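You operate a simulated robot arm through the tools that you are given. There is no shell and no other tool.

You run a simulated two-armed robot. Do the job below in one go: nothing can be reset, and whatever is moved stays where it is left.

TASK
Pick up the cyan cartridge with one hand, pass it to the other hand and put it on the top of the grey cabinet. Shut the top drawer of unit 2. Turn the first ink knob from the left to 4. Put two of the tab cartons from the top of the grey workbench on the lower shelf of the grey workbench. Put the red flag on top of the blue lamp box on the top of the grey workbench. Put the black sleeve with the largest size on its label from the top of the grey workbench on the top of the grey cabinet. Pull the bottom drawer of unit 3 open. The order is free. Set down upright: tab carton, red flag.

Only the result counts: the job must be done as asked and must still hold three seconds after the hand-in. Knocking over, shifting, dropping, spilling or breaking anything else fails it.

THE ROBOT
Two 7-joint arms with two-finger parallel grippers on one trunk, on a base that moves. Base frame: it is fixed to the floor where the robot stands at the start and does not move with it; the origin is under the middle of the robot, x ahead of it, y to its left, z up; the surface under the hand at the start is at about z = 968. Lengths are in mm, angles in degrees, forces in N, time in s.
The left shoulder is at the start at [50, 209, 1196], the right one opposite. With the tool pointing down near the work surface each hand reaches from about 300 to 920 mm from the robot's upright axis, wherever it stands, measured 20 degrees to its own side. Places, roughly: black sleeve [5250, -3250, 1000]; blue lamp box [5000, -2750, 750]; bottom drawer of unit 3 [600, -200, 200]; cyan cartridge [500, 0, 1000]; first ink knob [1200, -100, 1100]; lower shelf of the grey workbench [5000, -3000, 200]; red flag (5x4x6 cm) [5400, -2900, 900]; tab carton [4750, -3000, 1000]; top drawer of unit 2 [1000, 0, 500]; top of the grey cabinet (41x21 cm) [4560, -180, 720]. Payload 4.4 kg a hand.
The tool frame of a hand sits at the grasp point between the pads (the TCP): z along the fingers, y along the line on which they close. The tips reach 23 mm beyond it. The gripper opens to 94 mm. The fingers are 38 mm wide and 10 mm thick; the gripper's body (54 by 96 mm) begins 39 mm behind the TCP.
Orientation is that of the tool frame in the base frame, as a unit quaternion [x, y, z, w]. With the fingers straight down and closing along the base's y, the tool's x points along the base's -x, its y along +y and its z along -z.

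THE INTERFACE
- The arms move only by the tool send_rows. It takes "left_rows", "right_rows" or both (then of equal length, played together; a hand with none holds still); each is one flat list of numbers, 7 for each row, row after row: the shift along the tool's x, y, z in mm, then the turn, a rotation vector about the tool's x, y, z in rad, then the gripper command, from -1 (shut) to 1 (fully open), values between in proportion. In form: [x, y, z, wx, wy, wz, jaw, x, y, z, wx, wy, wz, jaw, ...]. A call has 1 to 20 rows; each row shifts and turns the commanded pose from where the row before left it, along the tool's axes as they then stand. A row lasts 0.2 s, in which the tool goes at most 50 mm and 8.6 degrees; a call with a longer step from one row to the next is refused whole, and so is a gripper value outside its range. A pose out of reach is approached as far as the arm can. The call stops where the force on the tool passes 40 N (or 10 N more than at its start, if that is more) or the arm is blocked; 0.2 s more then pass. Each finger travels about 108 mm/s and halts on what it meets, pressing with about 38 N; the grip force reading is that of the motor and also rises with nothing between the fingers. The clock runs only during rows and for 0.2 s after the last one: add rows that do not move to give the fingers time. It gives the time, the measured TCP pose, the force on the tool (base axes), the opening and the grip force at its end, in the units of the frame above (readings bear some noise), with the torque about the TCP (base axes, N m) and any sound that the robot's microphone picked up.
- Cameras (640 x 400 px; columns grow to the right, rows downward): "scene" is now at [159.4, 15.4, 1389.4]; the picture's right is [-0.03, -1.00, 0.00], its down [-0.41, 0.01, -0.91] and it looks along [0.91, -0.02, -0.41] (base axes); focal length 214 px, centre (320, 200). "left" rides on the left gripper at [86, -16, -74] in its tool frame; the picture's right is [0.18, 0.98, 0.00], its down [-0.58, 0.11, -0.81] and it looks along [-0.79, 0.15, 0.59] (tool axes); focal length 243 px, centre (320, 200). "right" rides on the right gripper at [86, 16, -75] in its tool frame; the picture's right is [-0.18, 0.98, 0.00], its down [-0.58, -0.11, -0.81] and it looks along [-0.79, -0.15, 0.59] (tool axes); focal length 243 px, centre (320, 200). There is no depth. A picture from a camera that has moved, and an enlarged one, comes with that camera's place and axes in the base frame and with its lens. The place of the scene camera against the robot may be out by one fixed shift of up to 25 mm in any direction.
- camera(camera): a new picture of that camera. No time passes.
- raise_lower(by): slides the trunk up (or, below 0, down) by that many mm; the arms and the scene camera ride with it, the base frame stays. It gives what a move gives, with no picture.
- steer(legs): drives the robot by 1 to 6 legs, each [ahead, left, turn to the left] in mm, mm and degrees, along the robot's own axes; the way and the turn of a leg run together, so that a leg with both is an arc; at most 1500 mm and 180 degrees a leg. The arms and the cameras ride along, it lands a little off, and it stops where it bumps. It gives what a move gives.
- aim_head(pan, tilt): turns the head with the scene camera to pan (to the left, within 80 degrees either way) and tilt (down, from -29 to 69), counted from straight ahead of the robot. It gives what a move gives.
- inspect(camera, box): a new picture of the part [left, top, right, bottom] of that camera's present view, enlarged. No time passes.
- finish_job(): hands the job in; it is judged then, once.

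Nothing tells you exact positions but the pictures and the camera data. Unless the task says otherwise, let go and move clear before handing in.

The tools are called after "Emit:" as name(argument=value, ...) on one line, values as JSON. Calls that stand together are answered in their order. send_rows: Moves the arms, as the interface text tells. Its arguments: {"type":"object","properties":{"left_rows":{"type":"array"},"right_rows":{"type":"array"}},"required":[]} The other tools are called the same way: raise_lower (by) moves the trunk up or down; steer (legs) drives the base; aim_head (pan, tilt) turns the head that bears the scene camera; camera (camera) takes a picture; inspect (camera, box) takes an enlarged picture of a part of a camera's view; finish_job () hands the job in.

At the start:

```text
time: 0.0
left_eef_pos: [669.1, 266.8, 1394.2]
left_tcp_rot: [0.0, 1.0, 0.0, 0.0]
left_ft_force: [-0.2, -0.4, 0.2]
left_wrist_torque: [0.01, 0.0, -0.01]
left_opening: 94.0
left_grasp_force: 0.1
right_eef_pos: [481.3, -172.4, 1435.0]
right_tcp_rot: [0.0, 1.0, 0.0, 0.001]
right_ft_force: [-0.2, 0.2, -0.4]
right_wrist_torque: [-0.01, 0.01, 0.01]
right_opening: 94.1
right_grasp_force: 0.1
trunk travel left (down, up): [-275.0, 288.0]
robot x, y, heading: [-0.6, 3.1, -0.2]
head pan, tilt (commanded): [-1.5, 24.1]
```

scene: 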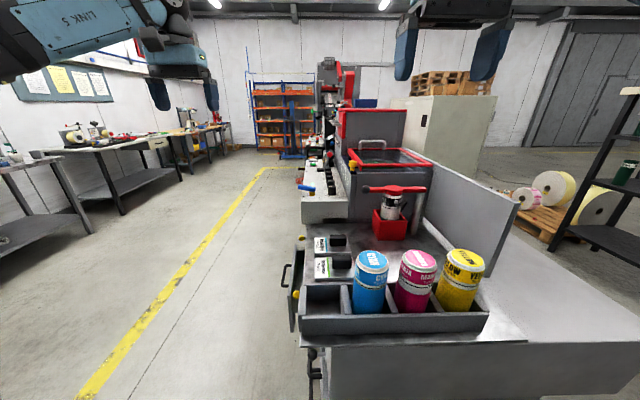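
right: 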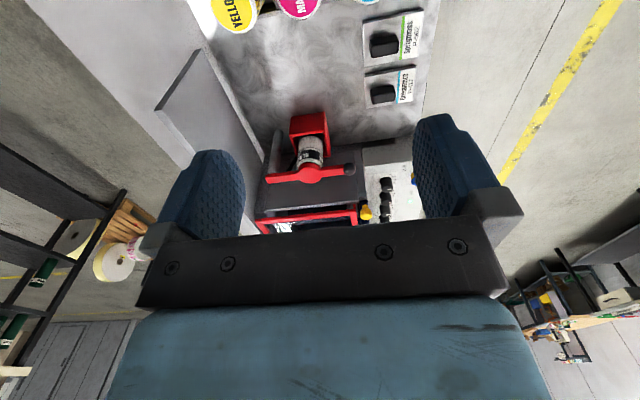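
left: 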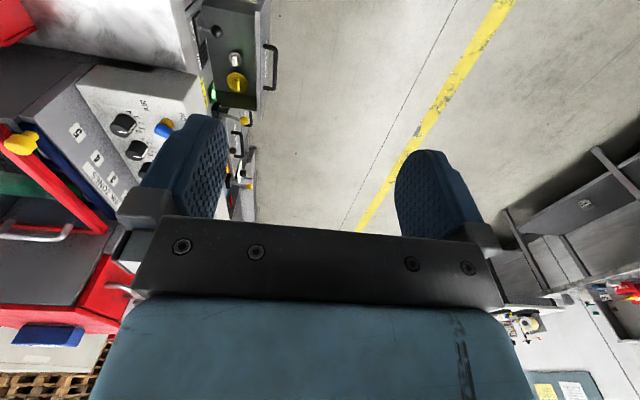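

I see a press line ahead with cyan, magenta and yellow cartridges in a rack, and workbenches farther off. First I look closer at the surroundings before moving anything.

Emit:
inspect(camera="scene", box=[270, 160, 510, 310])

Emit:
inspect(camera="scene", box=[260, 250, 500, 400])

Emit:
inspect(camera="scene", box=[240, 50, 480, 200])

Emit:
inspect(camera="left", box=[0, 0, 320, 200])

Emit:
inspect(camera="right", box=[180, 0, 500, 200])

```text
2.67 times, centred on (390, 235) of scene
camera zoom: at [159.4, 15.4, 1389.4], right [-0.03, -1.0, 0.0], down [-0.41, 0.01, -0.91], along [0.91, -0.02, -0.41], focal length 572 px, centre (133, 107)
```

zoom: 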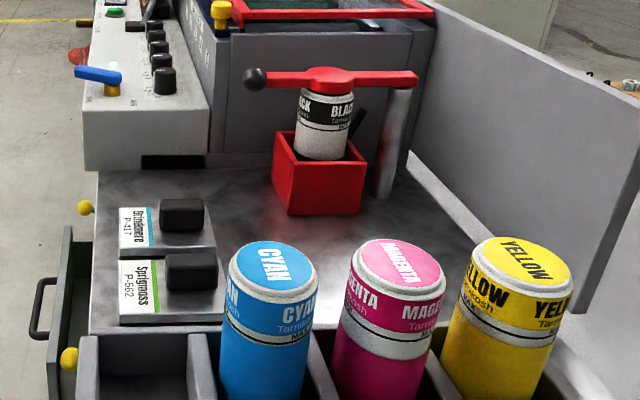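

```text
2.67 times, centred on (380, 325) of scene
camera zoom: at [159.4, 15.4, 1389.4], right [-0.03, -1.0, 0.0], down [-0.41, 0.01, -0.91], along [0.91, -0.02, -0.41], focal length 572 px, centre (160, -133)
```

zoom: 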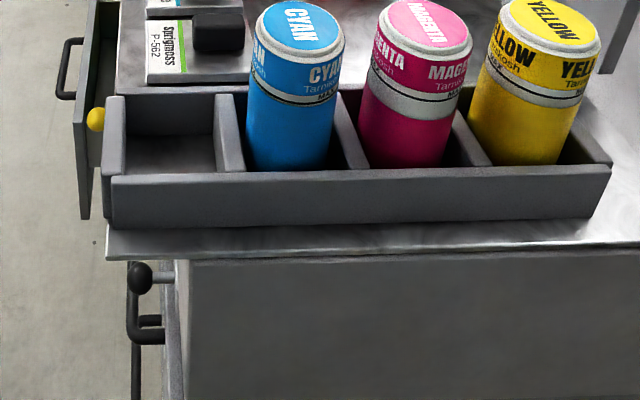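

```text
2.67 times, centred on (360, 125) of scene
camera zoom: at [159.4, 15.4, 1389.4], right [-0.03, -1.0, 0.0], down [-0.41, 0.01, -0.91], along [0.91, -0.02, -0.41], focal length 572 px, centre (213, 400)
```

zoom: 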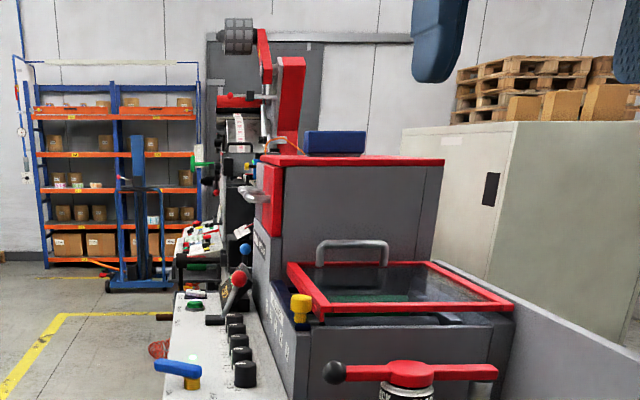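

```text
2.00 times, centred on (160, 100) of left
camera zoom: at [581.9, 250.3, 1468.1], right [-0.18, 0.98, 0.0], down [0.58, 0.11, 0.81], along [0.79, 0.15, -0.59], focal length 485 px, centre (640, 400)
```

zoom: 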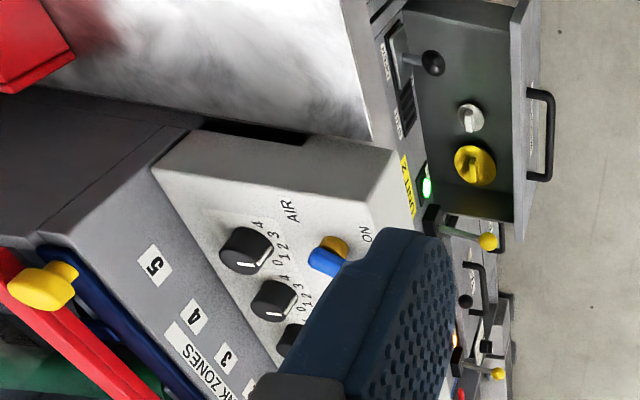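

```text
2.00 times, centred on (340, 100) of right
camera zoom: at [394.6, -155.9, 1510.9], right [0.18, 0.98, 0.0], down [0.58, -0.11, 0.81], along [0.79, -0.15, -0.59], focal length 485 px, centre (280, 400)
```

zoom: 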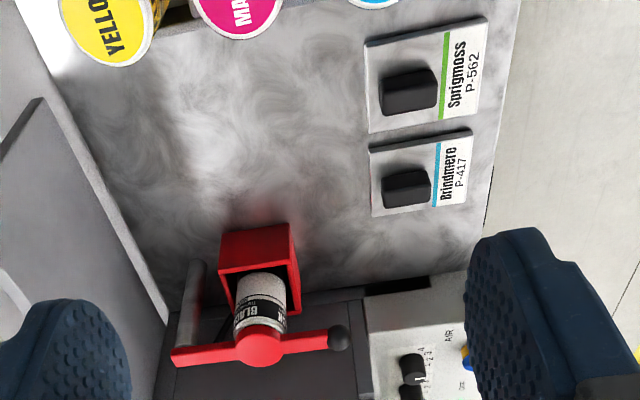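

The first picture shows the press with its operator side toward +y. I turn the head around to get a picture of the whole room before I drive.

Emit:
aim_head(pan=-60, tilt=20)

Emit:
camera(camera="scene")

Emit:
aim_head(pan=60, tilt=20)

Emit:
camera(camera="scene")

Emit:
aim_head(pan=0, tilt=5)

Emit:
camera(camera="scene")

```text
time: 1.3
left_eef_pos: [668.0, 265.5, 1393.4]
left_tcp_rot: [0.0, 1.0, -0.001, 0.0]
left_ft_force: [-0.7, -0.1, 0.5]
left_wrist_torque: [0.03, 0.01, -0.01]
left_opening: 94.1
left_grasp_force: 0.0
right_eef_pos: [481.7, -170.6, 1434.8]
right_tcp_rot: [0.0, 1.0, 0.0, 0.001]
right_ft_force: [0.8, -0.1, -0.3]
right_wrist_torque: [-0.01, 0.0, 0.02]
right_opening: 94.0
right_grasp_force: 0.0
trunk travel left (down, up): [-275.0, 288.0]
robot x, y, heading: [0.6, 0.4, -0.0]
head pan, tilt (commanded): [-60.0, 20.0]
```

```text
taken
camera scene: at [113.7, -62.8, 1396.1], right [-0.87, -0.5, 0.0], down [-0.17, 0.3, -0.94], along [0.47, -0.81, -0.34], focal length 214 px, centre (320, 200)
```

scene: 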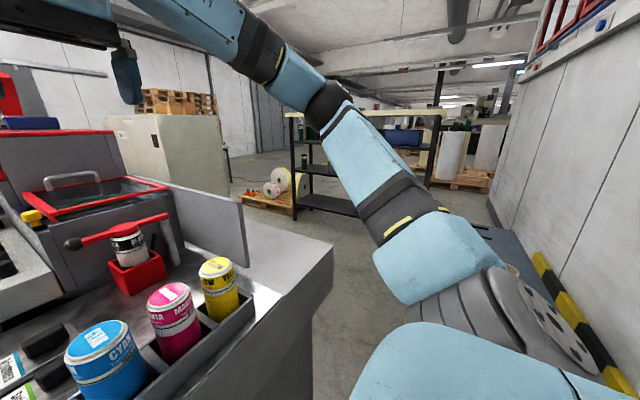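

```text
time: 3.3
left_eef_pos: [668.8, 265.9, 1393.8]
left_tcp_rot: [-0.001, 1.0, -0.001, 0.0]
left_ft_force: [-0.1, -0.1, -0.2]
left_wrist_torque: [-0.03, 0.04, -0.03]
left_opening: 94.3
left_grasp_force: 0.1
right_eef_pos: [481.4, -172.7, 1434.7]
right_tcp_rot: [-0.001, 1.0, 0.0, 0.001]
right_ft_force: [-1.0, 0.2, -0.3]
right_wrist_torque: [-0.01, -0.01, -0.01]
right_opening: 93.9
right_grasp_force: 0.1
trunk travel left (down, up): [-275.0, 288.0]
robot x, y, heading: [-1.2, 0.7, -0.1]
head pan, tilt (commanded): [60.0, 20.0]
```

```text
taken
camera scene: at [113.7, 98.4, 1396.1], right [0.87, -0.5, 0.0], down [-0.17, -0.3, -0.94], along [0.47, 0.81, -0.34], focal length 214 px, centre (320, 200)
```

scene: 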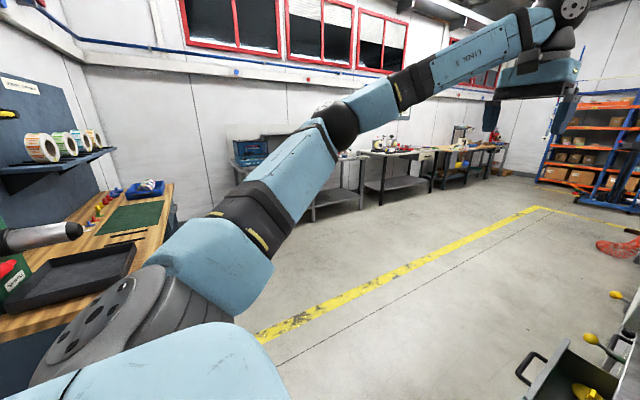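

```text
time: 4.6
left_eef_pos: [667.7, 265.9, 1393.1]
left_tcp_rot: [0.001, 1.0, 0.0, 0.0]
left_ft_force: [-0.5, 0.7, -0.1]
left_wrist_torque: [0.0, 0.0, 0.01]
left_opening: 93.8
left_grasp_force: 0.0
right_eef_pos: [481.7, -172.9, 1434.0]
right_tcp_rot: [0.0, 1.0, 0.0, 0.0]
right_ft_force: [0.2, -0.6, -0.7]
right_wrist_torque: [-0.04, 0.0, 0.02]
right_opening: 93.9
right_grasp_force: 0.0
trunk travel left (down, up): [-275.0, 288.0]
robot x, y, heading: [2.3, 2.1, -0.0]
head pan, tilt (commanded): [0.0, 5.0]
```

```text
taken
camera scene: at [158.9, 17.9, 1420.4], right [0.0, -1.0, 0.0], down [-0.09, 0.0, -1.0], along [1.0, 0.0, -0.09], focal length 214 px, centre (320, 200)
```

scene: 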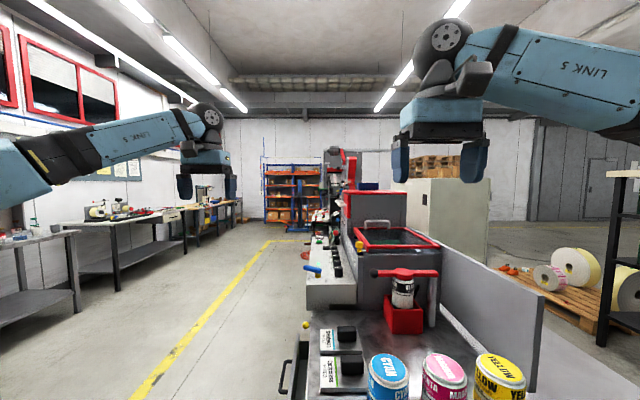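

Before driving left I check the floor on that side for clearance from the wooden bench.

Emit:
aim_head(pan=80, tilt=45)

Emit:
camera(camera="scene")

Emit:
aim_head(pan=30, tilt=45)

Emit:
camera(camera="scene")

```text
time: 6.1
left_eef_pos: [668.8, 266.3, 1393.5]
left_tcp_rot: [0.0, 1.0, 0.001, 0.0]
left_ft_force: [-0.6, -0.9, 0.0]
left_wrist_torque: [0.01, 0.02, -0.01]
left_opening: 94.0
left_grasp_force: 0.1
right_eef_pos: [480.1, -171.0, 1435.2]
right_tcp_rot: [-0.001, 1.0, 0.0, 0.0]
right_ft_force: [0.1, 0.3, 0.2]
right_wrist_torque: [0.02, -0.01, -0.02]
right_opening: 93.9
right_grasp_force: 0.0
trunk travel left (down, up): [-275.0, 288.0]
robot x, y, heading: [2.1, -1.2, 0.1]
head pan, tilt (commanded): [80.0, 45.0]
```

```text
taken
camera scene: at [81.3, 97.9, 1357.4], right [0.98, -0.17, 0.0], down [-0.12, -0.7, -0.71], along [0.12, 0.7, -0.71], focal length 214 px, centre (320, 200)
```

scene: 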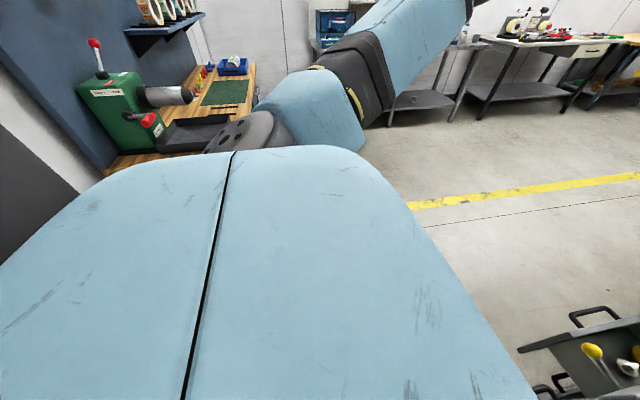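

```text
time: 7.3
left_eef_pos: [666.8, 266.0, 1393.5]
left_tcp_rot: [-0.001, 1.0, 0.0, 0.0]
left_ft_force: [-0.6, 0.1, -0.2]
left_wrist_torque: [0.02, -0.01, 0.0]
left_opening: 93.9
left_grasp_force: 0.0
right_eef_pos: [482.4, -171.4, 1435.9]
right_tcp_rot: [0.0, 1.0, 0.0, 0.001]
right_ft_force: [0.0, 0.5, 0.6]
right_wrist_torque: [0.02, 0.01, 0.0]
right_opening: 93.8
right_grasp_force: 0.0
trunk travel left (down, up): [-275.0, 288.0]
robot x, y, heading: [0.7, -1.0, -0.2]
head pan, tilt (commanded): [30.0, 45.0]
```

```text
taken
camera scene: at [137.5, 58.5, 1357.4], right [0.5, -0.87, 0.0], down [-0.61, -0.35, -0.71], along [0.61, 0.35, -0.71], focal length 214 px, centre (320, 200)
```

scene: 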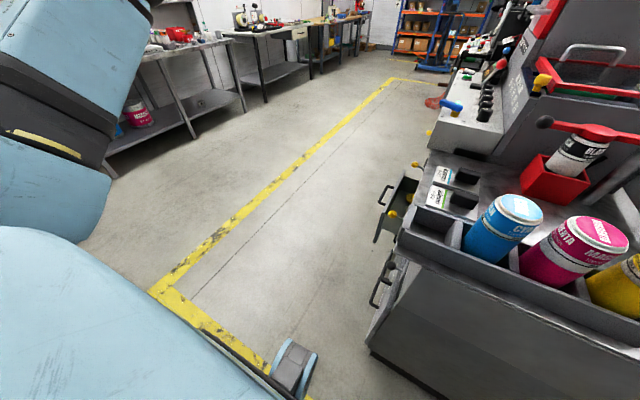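

The lane to the left of the press is free between the machine side (y about 120) and the yellow line (y about 1235), with the wooden bench behind-left. I drive left and then diagonally ahead to stand at the operator side, then turn to face it.

Emit:
aim_head(pan=0, tilt=35)

Emit:
steer(legs=[[0, 350, 0], [450, 500, 0], [300, 100, 0]])

Emit:
camera(camera="scene")

```text
time: 8.2
left_eef_pos: [668.5, 266.4, 1393.4]
left_tcp_rot: [0.0, 1.0, 0.0, 0.0]
left_ft_force: [0.1, 0.6, -0.5]
left_wrist_torque: [-0.01, 0.01, 0.01]
left_opening: 94.1
left_grasp_force: 0.1
right_eef_pos: [481.0, -173.7, 1435.6]
right_tcp_rot: [0.0, 1.0, 0.0, 0.0]
right_ft_force: [0.2, -0.2, -0.3]
right_wrist_torque: [0.01, -0.01, -0.02]
right_opening: 94.1
right_grasp_force: 0.1
trunk travel left (down, up): [-275.0, 288.0]
robot x, y, heading: [-1.4, 0.3, -0.1]
head pan, tilt (commanded): [0.0, 35.0]
```

```text
time: 18.0
left_eef_pos: [1429.5, 1200.5, 1394.2]
left_tcp_rot: [0.005, 1.0, 0.0, 0.0]
left_ft_force: [-0.5, 0.3, 0.2]
left_wrist_torque: [0.01, 0.02, 0.01]
left_opening: 94.0
left_grasp_force: 0.1
right_eef_pos: [1239.4, 764.6, 1434.7]
right_tcp_rot: [0.004, 1.0, 0.001, -0.001]
right_ft_force: [-0.4, -0.3, 0.3]
right_wrist_torque: [-0.02, 0.02, 0.01]
right_opening: 94.1
right_grasp_force: 0.1
trunk travel left (down, up): [-275.0, 288.0]
robot x, y, heading: [759.9, 939.0, -0.5]
head pan, tilt (commanded): [0.0, 35.0]
```

```text
taken
camera scene: at [914.9, 956.8, 1372.3], right [-0.01, -1.0, 0.0], down [-0.57, 0.0, -0.82], along [0.82, -0.01, -0.57], focal length 214 px, centre (320, 200)
```

scene: 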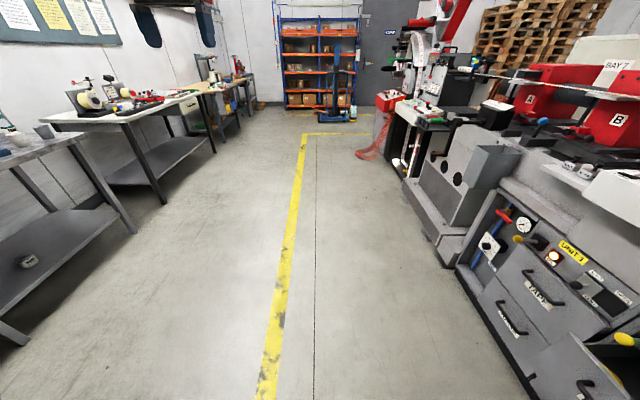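

Driving worked; I see "UNIT 3?" and drawers on the machine side. Now I turn to face the machine (-y).

Emit:
steer(legs=[[0, 0, -90]])

Emit:
camera(camera="scene")

Emit:
aim_head(pan=45, tilt=35)

Emit:
camera(camera="scene")

Emit:
aim_head(pan=-45, tilt=35)

Emit:
camera(camera="scene")

```text
time: 22.3
left_eef_pos: [1017.3, 269.9, 1393.6]
left_tcp_rot: [0.711, 0.703, -0.001, 0.0]
left_ft_force: [0.3, 0.7, -0.8]
left_wrist_torque: [-0.03, -0.01, 0.01]
left_opening: 93.9
left_grasp_force: 0.0
right_eef_pos: [582.5, 461.6, 1434.2]
right_tcp_rot: [0.711, 0.703, 0.0, 0.0]
right_ft_force: [0.1, -0.3, -0.1]
right_wrist_torque: [0.01, 0.01, 0.0]
right_opening: 94.1
right_grasp_force: 0.1
trunk travel left (down, up): [-275.0, 288.0]
robot x, y, heading: [761.5, 936.8, -90.9]
head pan, tilt (commanded): [0.0, 35.0]
```

```text
taken
camera scene: at [758.0, 802.7, 1372.2], right [-1.0, 0.01, 0.0], down [0.01, 0.57, -0.82], along [-0.01, -0.82, -0.57], focal length 214 px, centre (320, 200)
```

scene: 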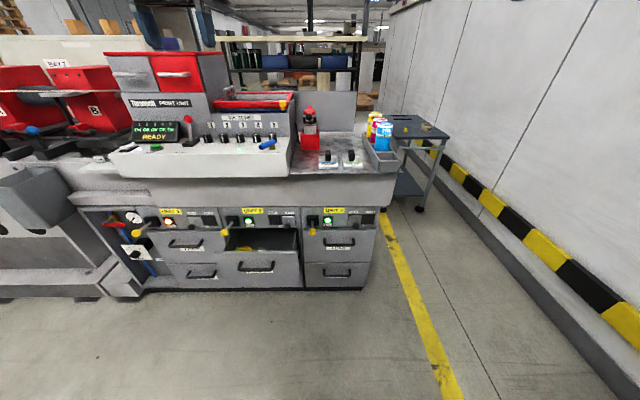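

```text
time: 23.4
left_eef_pos: [1019.1, 269.2, 1394.1]
left_tcp_rot: [0.71, 0.704, 0.0, 0.0]
left_ft_force: [0.3, -0.2, -0.4]
left_wrist_torque: [-0.01, 0.0, 0.0]
left_opening: 94.0
left_grasp_force: 0.0
right_eef_pos: [581.6, 461.4, 1433.8]
right_tcp_rot: [0.71, 0.704, 0.0, -0.001]
right_ft_force: [-1.2, -0.8, 0.4]
right_wrist_torque: [0.03, 0.01, -0.01]
right_opening: 94.0
right_grasp_force: 0.1
trunk travel left (down, up): [-275.0, 288.0]
robot x, y, heading: [760.0, 937.4, -90.6]
head pan, tilt (commanded): [45.0, 35.0]
```

```text
taken
camera scene: at [820.4, 827.7, 1372.2], right [-0.72, -0.7, 0.0], down [-0.4, 0.41, -0.82], along [0.57, -0.59, -0.57], focal length 214 px, centre (320, 200)
```

scene: 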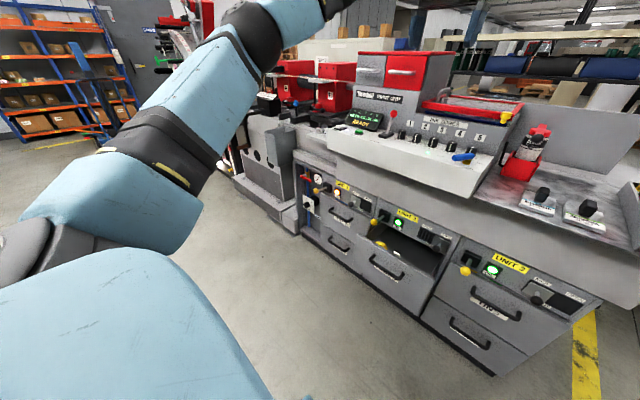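

```text
time: 25.0
left_eef_pos: [1018.8, 268.6, 1393.8]
left_tcp_rot: [0.711, 0.704, 0.0, 0.0]
left_ft_force: [-0.5, 0.3, -0.1]
left_wrist_torque: [0.03, -0.01, -0.03]
left_opening: 94.0
left_grasp_force: 0.0
right_eef_pos: [582.7, 460.8, 1434.9]
right_tcp_rot: [0.711, 0.703, 0.001, 0.0]
right_ft_force: [0.0, -0.2, -0.1]
right_wrist_torque: [-0.02, 0.03, 0.01]
right_opening: 94.1
right_grasp_force: 0.0
trunk travel left (down, up): [-275.0, 288.0]
robot x, y, heading: [763.8, 938.5, -90.4]
head pan, tilt (commanded): [-45.0, 35.0]
```

```text
taken
camera scene: at [696.0, 829.1, 1372.2], right [-0.7, 0.71, 0.0], down [0.41, 0.4, -0.82], along [-0.59, -0.57, -0.57], focal length 214 px, centre (320, 200)
```

scene: 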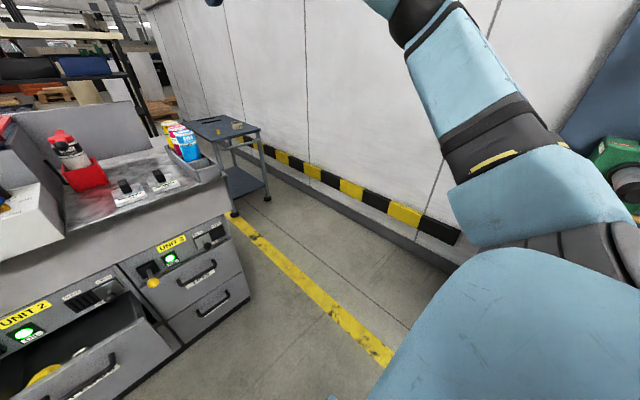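

The machine front shows units 1–3 from left to right and knobs 1–5. I zoom in on the panel, drawers and handles.

Emit:
aim_head(pan=0, tilt=35)

Emit:
inspect(camera="scene", box=[100, 90, 300, 215])

Emit:
inspect(camera="scene", box=[120, 190, 260, 300])

Emit:
inspect(camera="scene", box=[240, 190, 400, 300])

Emit:
inspect(camera="scene", box=[190, 110, 290, 172])

```text
time: 26.1
left_eef_pos: [1018.1, 268.9, 1394.0]
left_tcp_rot: [0.711, 0.703, 0.0, 0.0]
left_ft_force: [-0.4, -0.1, 0.3]
left_wrist_torque: [0.05, 0.0, 0.01]
left_opening: 93.9
left_grasp_force: 0.0
right_eef_pos: [582.0, 460.7, 1434.7]
right_tcp_rot: [0.711, 0.703, -0.001, 0.0]
right_ft_force: [0.4, 0.1, 0.2]
right_wrist_torque: [-0.04, -0.02, -0.01]
right_opening: 94.1
right_grasp_force: 0.1
trunk travel left (down, up): [-275.0, 288.0]
robot x, y, heading: [765.2, 940.1, -90.3]
head pan, tilt (commanded): [0.0, 35.0]
```

```text
3.20 times, centred on (200, 152) of scene
camera zoom: at [757.9, 802.7, 1372.2], right [-1.0, 0.01, 0.0], down [0.01, 0.57, -0.82], along [-0.01, -0.82, -0.57], focal length 686 px, centre (704, 352)
```

zoom: 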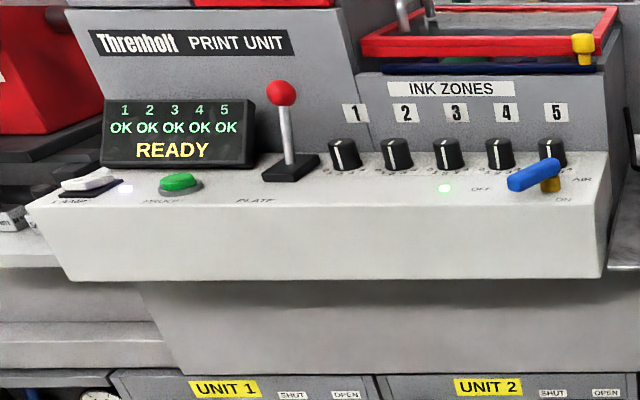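

```text
3.64 times, centred on (190, 245) of scene
camera zoom: at [757.9, 802.7, 1372.2], right [-1.0, 0.01, 0.0], down [0.01, 0.57, -0.82], along [-0.01, -0.82, -0.57], focal length 780 px, centre (793, 36)
```

zoom: 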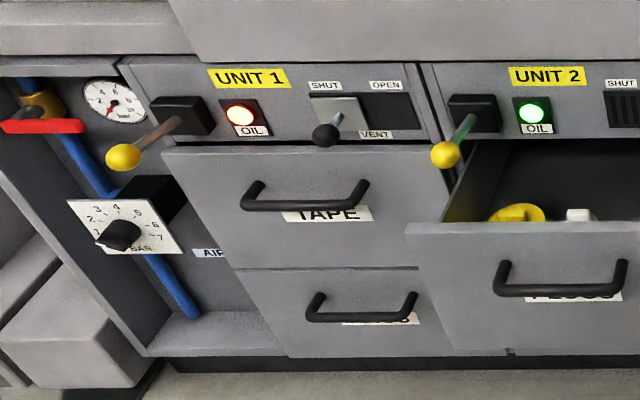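

```text
3.64 times, centred on (320, 245) of scene
camera zoom: at [757.9, 802.7, 1372.2], right [-1.0, 0.01, 0.0], down [0.01, 0.57, -0.82], along [-0.01, -0.82, -0.57], focal length 780 px, centre (320, 36)
```

zoom: 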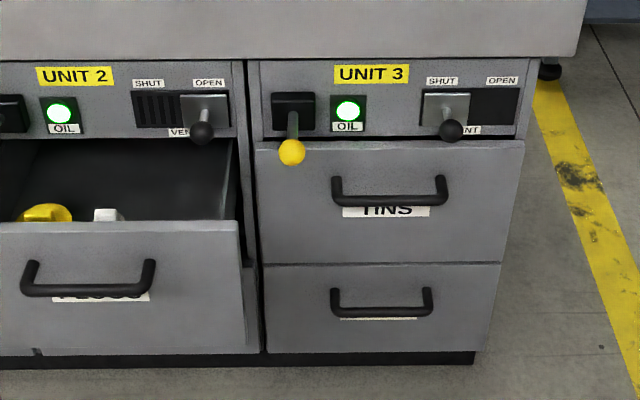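

```text
6.40 times, centred on (240, 141) of scene
camera zoom: at [757.9, 802.7, 1372.2], right [-1.0, 0.01, 0.0], down [0.01, 0.57, -0.82], along [-0.01, -0.82, -0.57], focal length 1373 px, centre (832, 578)
```

zoom: 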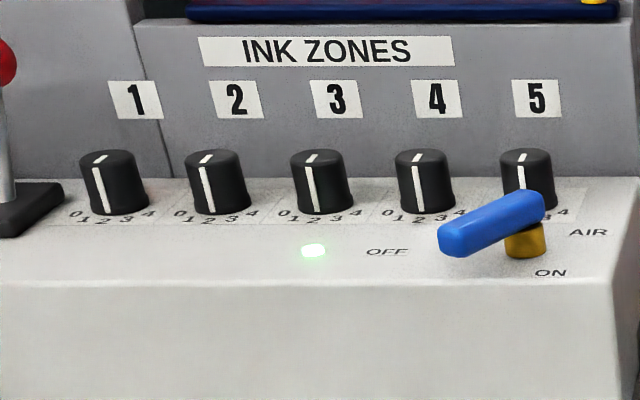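

The panel with knobs 1–5 is at about x 950–1230, y about -100, z about 1080; unit 2's open drawer sits in the middle and unit 3 is at the right. I raise the trunk a bit for clearance and drive closer so that the left hand's camera can look at knob 1.

Emit:
raise_lower(by=100)

Emit:
steer(legs=[[300, 235, 0]])

Emit:
camera(camera="left")

Emit:
camera(camera="scene")

```text
time: 27.5
left_eef_pos: [1017.5, 269.1, 1493.5]
left_tcp_rot: [0.71, 0.704, 0.0, 0.0]
left_ft_force: [0.1, 0.4, -0.1]
left_wrist_torque: [0.03, -0.01, -0.01]
left_opening: 93.8
left_grasp_force: 0.1
right_eef_pos: [582.8, 460.3, 1535.7]
right_tcp_rot: [0.71, 0.704, 0.0, 0.0]
right_ft_force: [-0.5, -0.1, -0.9]
right_wrist_torque: [0.01, 0.0, -0.01]
right_opening: 94.0
right_grasp_force: 0.1
trunk travel left (down, up): [-375.0, 188.0]
robot x, y, heading: [762.6, 939.6, -90.6]
head pan, tilt (commanded): [0.0, 35.0]
```

```text
time: 30.1
left_eef_pos: [1248.2, -31.6, 1494.9]
left_tcp_rot: [0.711, 0.703, 0.0, 0.0]
left_ft_force: [-0.5, 0.3, -0.5]
left_wrist_torque: [-0.02, 0.0, 0.03]
left_opening: 94.0
left_grasp_force: 0.0
right_eef_pos: [812.0, 159.8, 1535.1]
right_tcp_rot: [0.711, 0.703, 0.0, 0.0]
right_ft_force: [0.2, 0.0, 0.5]
right_wrist_torque: [-0.01, 0.02, -0.01]
right_opening: 94.2
right_grasp_force: 0.0
trunk travel left (down, up): [-375.0, 188.0]
robot x, y, heading: [988.0, 636.7, -90.7]
head pan, tilt (commanded): [0.0, 35.0]
```

```text
taken
camera left: at [1233.1, 56.4, 1568.8], right [0.98, 0.17, 0.0], down [0.1, -0.58, 0.81], along [0.14, -0.79, -0.59], focal length 243 px, centre (320, 200)
```

left: 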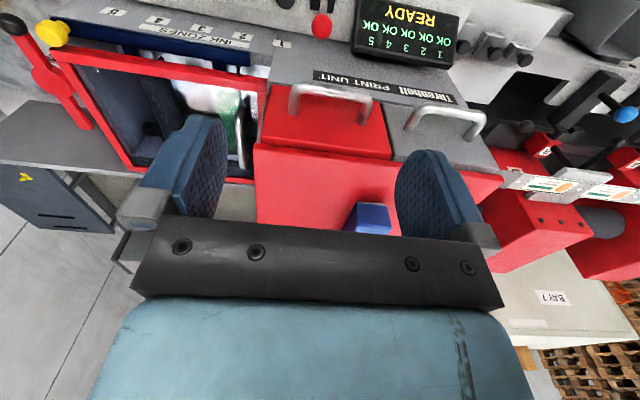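

```text
taken
camera scene: at [987.9, 502.1, 1472.3], right [-1.0, 0.01, 0.0], down [0.01, 0.57, -0.82], along [-0.01, -0.82, -0.57], focal length 214 px, centre (320, 200)
```

scene: 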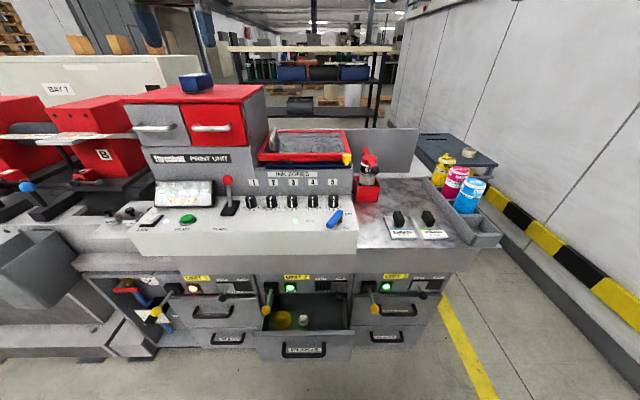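

Now I zoom in on the knobs from this closer place.

Emit:
inspect(camera="scene", box=[220, 165, 360, 252])

Emit:
inspect(camera="scene", box=[240, 180, 300, 218])

Emit:
inspect(camera="scene", box=[240, 265, 370, 365])

Emit:
inspect(camera="scene", box=[345, 265, 475, 365])

```text
4.57 times, centred on (290, 208) of scene
camera zoom: at [987.9, 502.1, 1472.3], right [-1.0, 0.01, 0.0], down [0.01, 0.57, -0.82], along [-0.01, -0.82, -0.57], focal length 980 px, centre (457, 161)
```

zoom: 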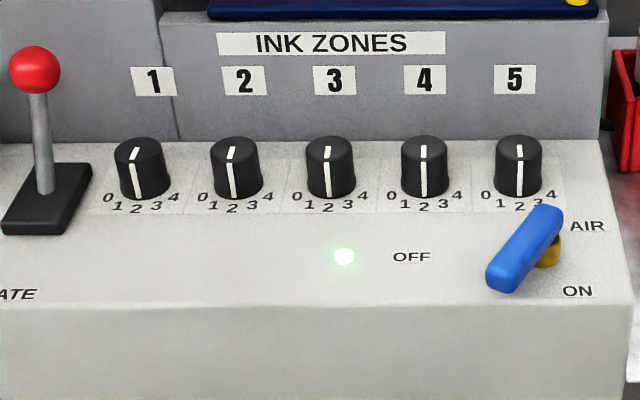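

```text
10.53 times, centred on (270, 199) of scene
camera zoom: at [987.9, 502.1, 1472.3], right [-1.0, 0.01, 0.0], down [0.01, 0.57, -0.82], along [-0.01, -0.82, -0.57], focal length 2258 px, centre (846, 210)
```

zoom: 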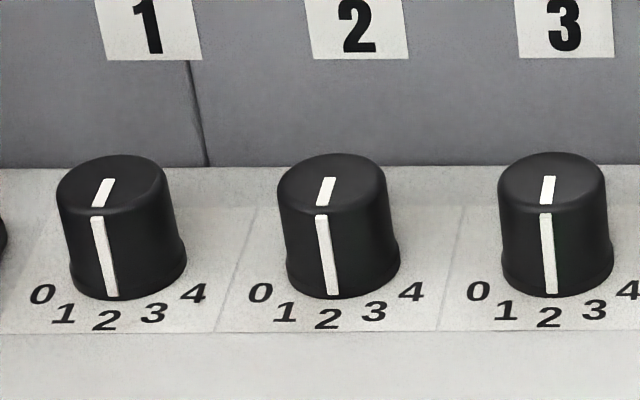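

```text
4.00 times, centred on (305, 315) of scene
camera zoom: at [987.9, 502.1, 1472.3], right [-1.0, 0.01, 0.0], down [0.01, 0.57, -0.82], along [-0.01, -0.82, -0.57], focal length 858 px, centre (380, -260)
```

zoom: 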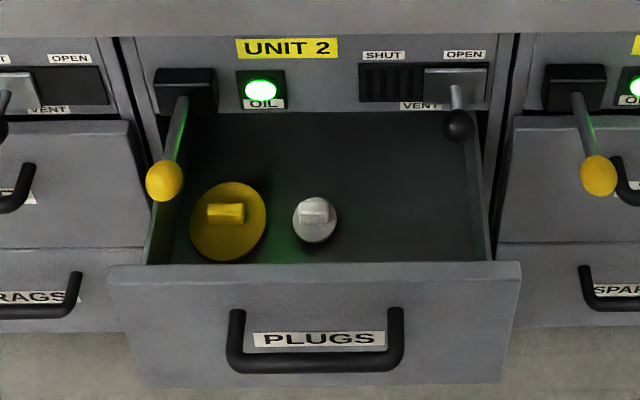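

```text
4.00 times, centred on (410, 315) of scene
camera zoom: at [987.9, 502.1, 1472.3], right [-1.0, 0.01, 0.0], down [0.01, 0.57, -0.82], along [-0.01, -0.82, -0.57], focal length 858 px, centre (-40, -260)
```

zoom: 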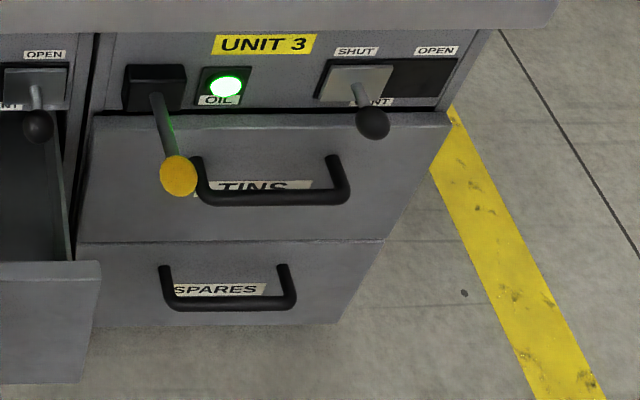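

All knobs point to 2 at the front; labels 0–4 lie on a circle of about 27 mm at 30° steps, so knob 1 must go +60° (counter-clockwise from above) to reach 4. I bring the left hand back and down to look at knob 1 and the red-ball lever near it with the wrist camera.

Emit:
send_rows(left_rows=[40, -25, 0, 0, 0, 0, 1, 40, -25, 0, 0, 0, 0, 1, 40, -25, 0, 0, 0, 0, 1, 40, -23, 0, 0, 0, 0, 1, 0, 0, 49, 0, 0, 0, 1, 0, 0, 49, 0, 0, 0, 1, 0, 0, 49, 0, 0, 0, 1, 0, 0, 49, 0, 0, 0, 1, 0, 0, 49, 0, 0, 0, 1, 0, 0, 49, 0, 0, 0, 1, 0, 0, 0, 0, 0, 0, 1])

Emit:
camera(camera="left")

```text
time: 32.5
left_eef_pos: [1152.7, 127.8, 1201.5]
left_tcp_rot: [0.711, 0.703, -0.001, 0.0]
left_ft_force: [-0.9, 0.9, -0.6]
left_wrist_torque: [0.0, -0.01, -0.02]
left_opening: 94.2
left_grasp_force: 0.0
right_eef_pos: [812.3, 160.8, 1535.8]
right_tcp_rot: [0.711, 0.703, 0.0, 0.001]
right_ft_force: [-0.3, -0.2, 0.1]
right_wrist_torque: [0.0, 0.0, 0.01]
right_opening: 93.9
right_grasp_force: 0.0
trunk travel left (down, up): [-375.0, 188.0]
robot x, y, heading: [989.1, 639.2, -90.5]
head pan, tilt (commanded): [0.0, 35.0]
```

```text
taken
camera left: at [1136.5, 214.9, 1274.9], right [0.98, 0.17, 0.0], down [0.1, -0.58, 0.81], along [0.14, -0.79, -0.59], focal length 243 px, centre (320, 200)
```

left: 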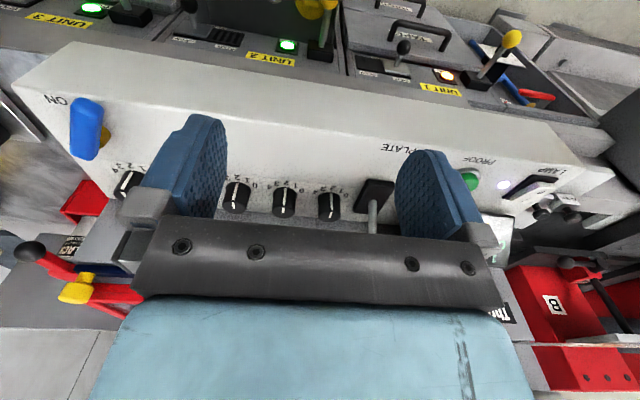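

Emit:
inspect(camera="left", box=[220, 140, 420, 240])

```text
3.20 times, centred on (320, 190) of left
camera zoom: at [1136.5, 214.9, 1274.9], right [0.98, 0.17, 0.0], down [0.1, -0.58, 0.81], along [0.14, -0.79, -0.59], focal length 776 px, centre (320, 232)
```

zoom: 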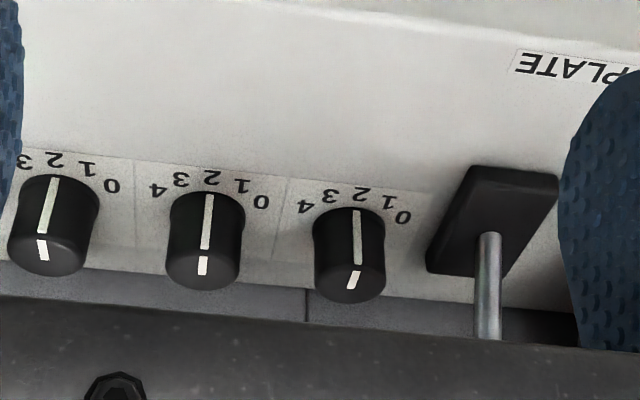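

Emit:
send_rows(left_rows=[0, 15, -40, 0, 0, 0, 1, 0, 15, -40, 0, 0, 0, 1, 0, 15, -40, 0, 0, 0, 1, 0, 0, 0, 0, 0, 0, 1])

Emit:
inspect(camera="left", box=[220, 110, 420, 220])

Emit:
camera(camera="left")

```text
time: 33.5
left_eef_pos: [1199.0, 128.4, 1321.0]
left_tcp_rot: [0.711, 0.703, 0.0, 0.0]
left_ft_force: [-0.3, -0.1, -0.5]
left_wrist_torque: [0.04, -0.02, -0.01]
left_opening: 94.0
left_grasp_force: 0.0
right_eef_pos: [811.9, 160.2, 1535.1]
right_tcp_rot: [0.711, 0.703, -0.001, -0.001]
right_ft_force: [-0.9, -0.4, -0.4]
right_wrist_torque: [0.0, 0.0, 0.0]
right_opening: 94.0
right_grasp_force: 0.0
trunk travel left (down, up): [-375.0, 188.0]
robot x, y, heading: [991.2, 641.7, -90.3]
head pan, tilt (commanded): [0.0, 35.0]
```

```text
3.20 times, centred on (320, 165) of left
camera zoom: at [1183.4, 215.9, 1395.2], right [0.98, 0.17, 0.0], down [0.1, -0.58, 0.81], along [0.14, -0.79, -0.59], focal length 776 px, centre (320, 312)
```

zoom: 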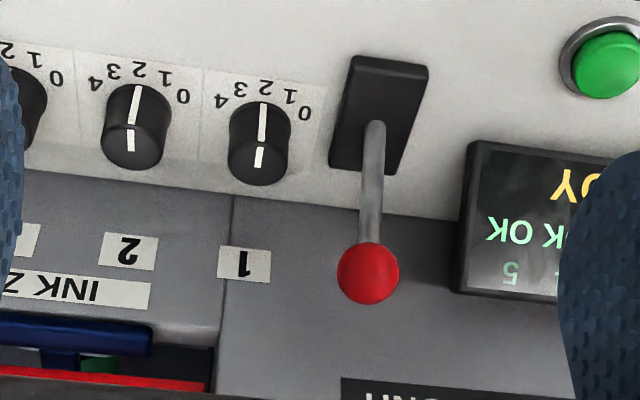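

```text
taken
camera left: at [1183.4, 215.9, 1395.2], right [0.98, 0.17, 0.0], down [0.1, -0.58, 0.81], along [0.14, -0.79, -0.59], focal length 243 px, centre (320, 200)
```

left: 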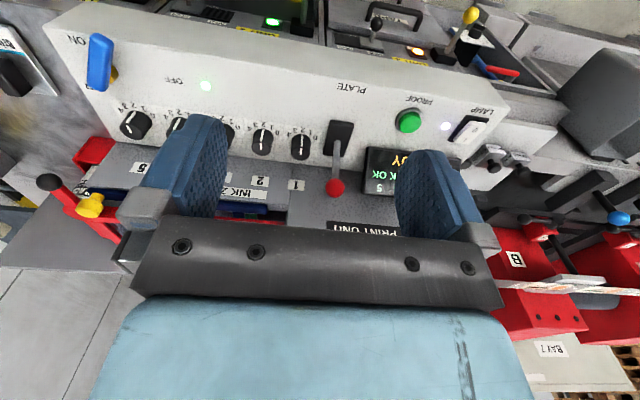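

Triangulating two wrist views, knob 1's axis is near (1200, -69), panel z about 1061, knob top about 1093; the red-ball lever is only 58 mm away and the wall 50 mm behind, so I'll have to lean the gripper. I check the gripper's shape in the scene view first.

Emit:
aim_head(pan=35, tilt=20)

Emit:
camera(camera="scene")

```text
time: 34.5
left_eef_pos: [1198.4, 129.4, 1320.3]
left_tcp_rot: [0.711, 0.704, 0.0, 0.0]
left_ft_force: [0.2, 0.2, -0.7]
left_wrist_torque: [0.01, 0.0, -0.03]
left_opening: 94.1
left_grasp_force: 0.0
right_eef_pos: [812.5, 158.6, 1536.0]
right_tcp_rot: [0.711, 0.703, 0.0, 0.001]
right_ft_force: [0.2, -0.2, -0.6]
right_wrist_torque: [-0.03, 0.0, 0.01]
right_opening: 94.1
right_grasp_force: 0.0
trunk travel left (down, up): [-375.0, 188.0]
robot x, y, heading: [989.3, 638.5, -90.7]
head pan, tilt (commanded): [35.0, 20.0]
```

```text
taken
camera scene: at [1041.8, 512.7, 1496.1], right [-0.83, -0.56, 0.0], down [-0.19, 0.28, -0.94], along [0.53, -0.78, -0.34], focal length 214 px, centre (320, 200)
```

scene: 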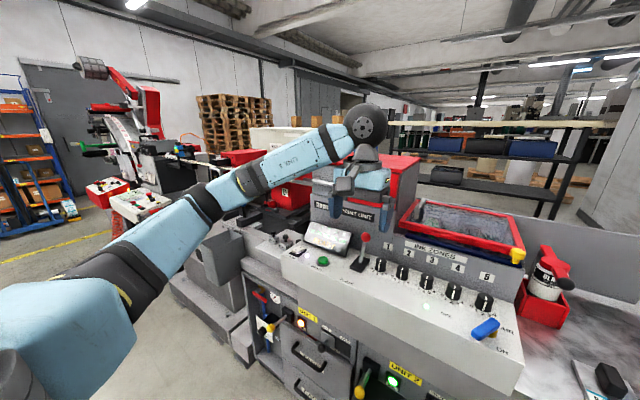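

Emit:
inspect(camera="scene", box=[290, 90, 450, 220])

Emit:
aim_head(pan=0, tilt=50)

Emit:
camera(camera="scene")

```text
3.08 times, centred on (370, 155) of scene
camera zoom: at [1041.8, 512.7, 1496.1], right [-0.83, -0.56, 0.0], down [-0.19, 0.28, -0.94], along [0.53, -0.78, -0.34], focal length 660 px, centre (166, 338)
```

zoom: 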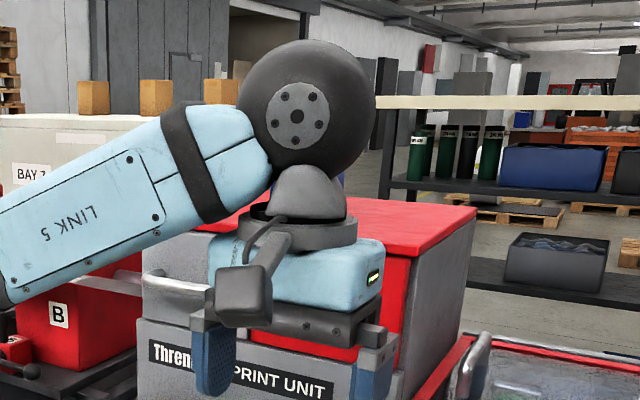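

```text
time: 35.6
left_eef_pos: [1198.1, 128.9, 1320.8]
left_tcp_rot: [0.711, 0.703, 0.0, 0.0]
left_ft_force: [-0.5, -0.1, -0.2]
left_wrist_torque: [-0.02, -0.02, 0.04]
left_opening: 93.9
left_grasp_force: 0.0
right_eef_pos: [812.7, 159.6, 1535.9]
right_tcp_rot: [0.711, 0.704, -0.001, 0.001]
right_ft_force: [-0.9, -0.2, -0.3]
right_wrist_torque: [0.02, 0.0, 0.03]
right_opening: 93.9
right_grasp_force: 0.0
trunk travel left (down, up): [-375.0, 188.0]
robot x, y, heading: [988.4, 637.2, -90.8]
head pan, tilt (commanded): [0.0, 50.0]
```

```text
taken
camera scene: at [988.5, 512.6, 1450.6], right [-1.0, 0.01, 0.0], down [0.01, 0.77, -0.64], along [-0.01, -0.64, -0.77], focal length 214 px, centre (320, 200)
```

scene: 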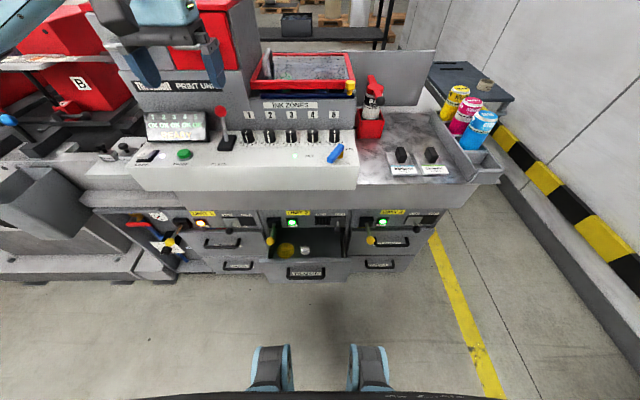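

The wrist camera is a box on a bracket on the operator side, so a 30° lean with 15° yaw gives clearance to the ball lever, wall and neighbours; I'll turn the knob in two 30° bites. First I orient the left hand in free air.

Emit:
send_rows(left_rows=[0, 0, 0, 0, 0, -0.1365, -0.02, 0, 0, 0, 0, 0, -0.1365, -0.02, 0, 0, 0, 0, -0.1309, 0, -0.02, 0, 0, 0, 0, -0.1309, 0, -0.02, 0, 0, 0, 0, -0.1309, 0, -0.02, 0, 0, 0, 0, -0.1309, 0, -0.02, 0, 0, 0, 0, 0, 0, -0.02, 0, 0, 0, 0, 0, 0, -0.02])

Emit:
camera(camera="left")

```text
time: 37.4
left_eef_pos: [1197.8, 129.2, 1319.6]
left_tcp_rot: [0.588, 0.766, -0.158, 0.206]
left_ft_force: [0.1, -0.1, 0.7]
left_wrist_torque: [-0.03, 0.0, -0.02]
left_opening: 45.8
left_grasp_force: 0.0
right_eef_pos: [812.6, 160.2, 1534.1]
right_tcp_rot: [0.711, 0.703, 0.0, 0.0]
right_ft_force: [-0.7, -0.2, 0.0]
right_wrist_torque: [-0.01, 0.02, -0.01]
right_opening: 94.1
right_grasp_force: 0.1
trunk travel left (down, up): [-375.0, 188.0]
robot x, y, heading: [994.6, 642.3, -90.6]
head pan, tilt (commanded): [0.0, 50.0]
```

```text
taken
camera left: at [1152.9, 233.8, 1341.3], right [0.91, 0.41, -0.09], down [0.13, -0.07, 0.99], along [0.4, -0.91, -0.11], focal length 243 px, centre (320, 200)
```

left: 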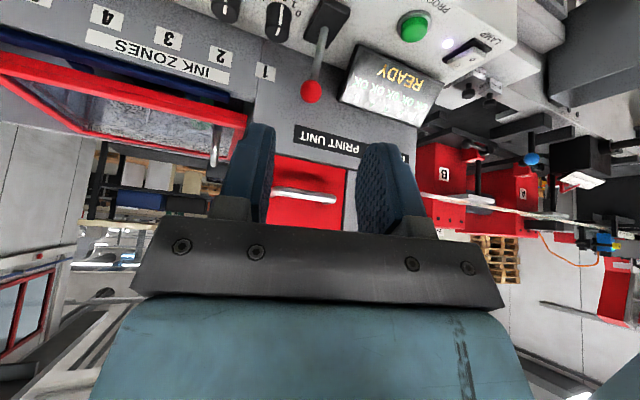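

Emit:
send_rows(left_rows=[-14.3, -8.1, 39.1, 0, 0, 0, -0.02, -14.3, -8.1, 39.1, 0, 0, 0, -0.02, -14.3, -8.1, 39.1, 0, 0, 0, -0.02, -14.3, -8.1, 39.1, 0, 0, 0, -0.02, -14.3, -8.1, 39.1, 0, 0, 0, -0.02, -14.3, -8.1, 39.1, 0, 0, 0, -0.02, 0, 0, 0, 0, 0, 0, -0.02])

Emit:
camera(camera="left")

Emit:
inspect(camera="scene", box=[180, 90, 320, 180])

```text
time: 39.0
left_eef_pos: [1198.8, -69.2, 1159.8]
left_tcp_rot: [0.588, 0.766, -0.158, 0.206]
left_ft_force: [0.5, -1.4, 0.8]
left_wrist_torque: [0.01, 0.02, -0.01]
left_opening: 46.0
left_grasp_force: 0.0
right_eef_pos: [813.1, 159.5, 1535.2]
right_tcp_rot: [0.711, 0.703, 0.001, 0.0]
right_ft_force: [-1.3, 0.3, 0.2]
right_wrist_torque: [0.0, -0.01, -0.01]
right_opening: 94.0
right_grasp_force: 0.1
trunk travel left (down, up): [-375.0, 188.0]
robot x, y, heading: [988.3, 639.0, -90.6]
head pan, tilt (commanded): [0.0, 50.0]
```

```text
taken
camera left: at [1154.4, 35.6, 1181.9], right [0.91, 0.41, -0.09], down [0.13, -0.07, 0.99], along [0.4, -0.91, -0.11], focal length 243 px, centre (320, 200)
```

left: 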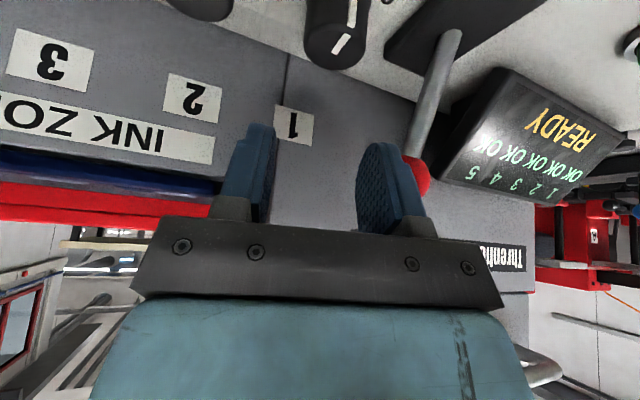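

```text
4.44 times, centred on (250, 135) of scene
camera zoom: at [988.6, 513.4, 1450.6], right [-1.0, 0.01, 0.0], down [0.01, 0.77, -0.64], along [-0.01, -0.64, -0.77], focal length 953 px, centre (631, 489)
```

zoom: 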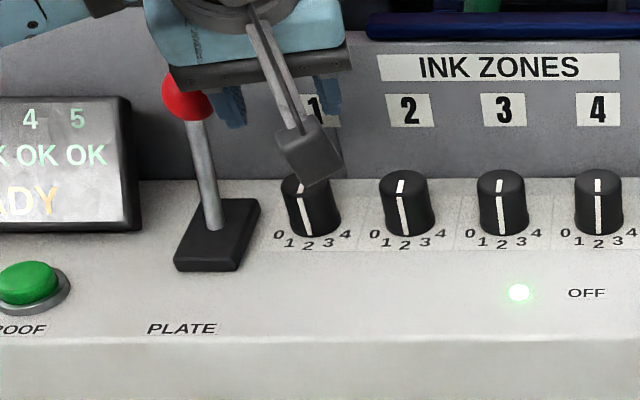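

Knob 1's top projects to where I see it (about pixel 335, 52), so the estimate holds. I lower straight down to the knob with the fingers 46 mm apart.

Emit:
send_rows(left_rows=[10, 0.6, 17.3, 0, 0, 0, -0.02, 10, 0.6, 17.3, 0, 0, 0, -0.02, 10, 0.6, 17.3, 0, 0, 0, -0.02, 0, 0, 0, 0, 0, 0, -0.02])

Emit:
camera(camera="left")

Emit:
inspect(camera="scene", box=[180, 90, 320, 180])

```text
time: 40.0
left_eef_pos: [1200.5, -69.4, 1098.2]
left_tcp_rot: [0.588, 0.766, -0.158, 0.206]
left_ft_force: [-0.1, -0.4, 0.7]
left_wrist_torque: [0.02, 0.02, 0.0]
left_opening: 46.1
left_grasp_force: 0.0
right_eef_pos: [814.1, 159.8, 1536.2]
right_tcp_rot: [0.711, 0.703, 0.0, 0.0]
right_ft_force: [0.6, -0.6, 0.1]
right_wrist_torque: [0.03, -0.01, -0.02]
right_opening: 94.0
right_grasp_force: 0.1
trunk travel left (down, up): [-375.0, 188.0]
robot x, y, heading: [992.4, 638.3, -90.7]
head pan, tilt (commanded): [0.0, 50.0]
```

```text
taken
camera left: at [1157.8, 35.7, 1119.7], right [0.91, 0.41, -0.09], down [0.13, -0.07, 0.99], along [0.4, -0.91, -0.12], focal length 243 px, centre (320, 200)
```

left: 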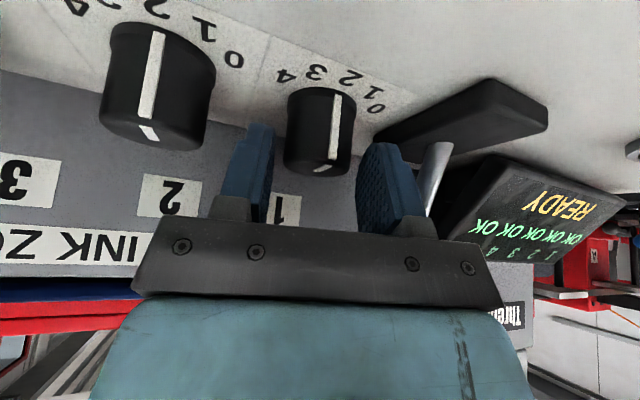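

```text
4.44 times, centred on (250, 135) of scene
camera zoom: at [988.4, 512.8, 1450.5], right [-1.0, 0.01, 0.0], down [0.01, 0.77, -0.64], along [-0.01, -0.64, -0.77], focal length 953 px, centre (631, 489)
```

zoom: 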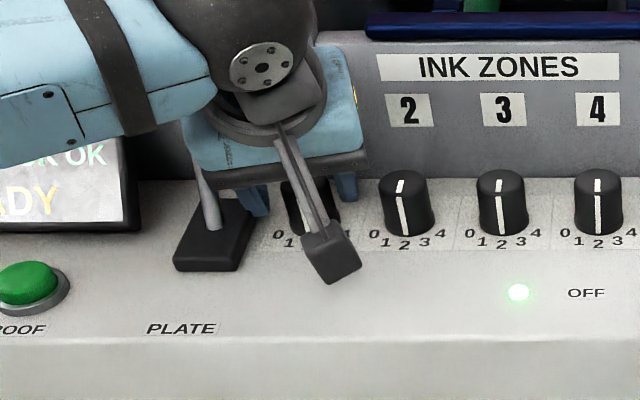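

The knob sits centred between the fingers; I close on it and check the grip.

Emit:
send_rows(left_rows=[0, 0, 0, 0, 0, 0, -1, 0, 0, 0, 0, 0, 0, -1, 0, 0, 0, 0, 0, 0, -1])

```text
time: 40.8
left_eef_pos: [1199.7, -69.0, 1097.3]
left_tcp_rot: [0.588, 0.766, -0.158, 0.206]
left_ft_force: [-12.5, -0.8, -2.6]
left_wrist_torque: [-0.19, 0.47, 0.0]
left_opening: 31.5
left_grasp_force: 45.0
right_eef_pos: [810.6, 159.4, 1535.0]
right_tcp_rot: [0.711, 0.703, 0.001, 0.0]
right_ft_force: [0.4, 0.3, -0.8]
right_wrist_torque: [-0.03, 0.02, 0.01]
right_opening: 93.9
right_grasp_force: 0.1
trunk travel left (down, up): [-375.0, 188.0]
robot x, y, heading: [992.6, 641.7, -90.6]
head pan, tilt (commanded): [0.0, 50.0]
```

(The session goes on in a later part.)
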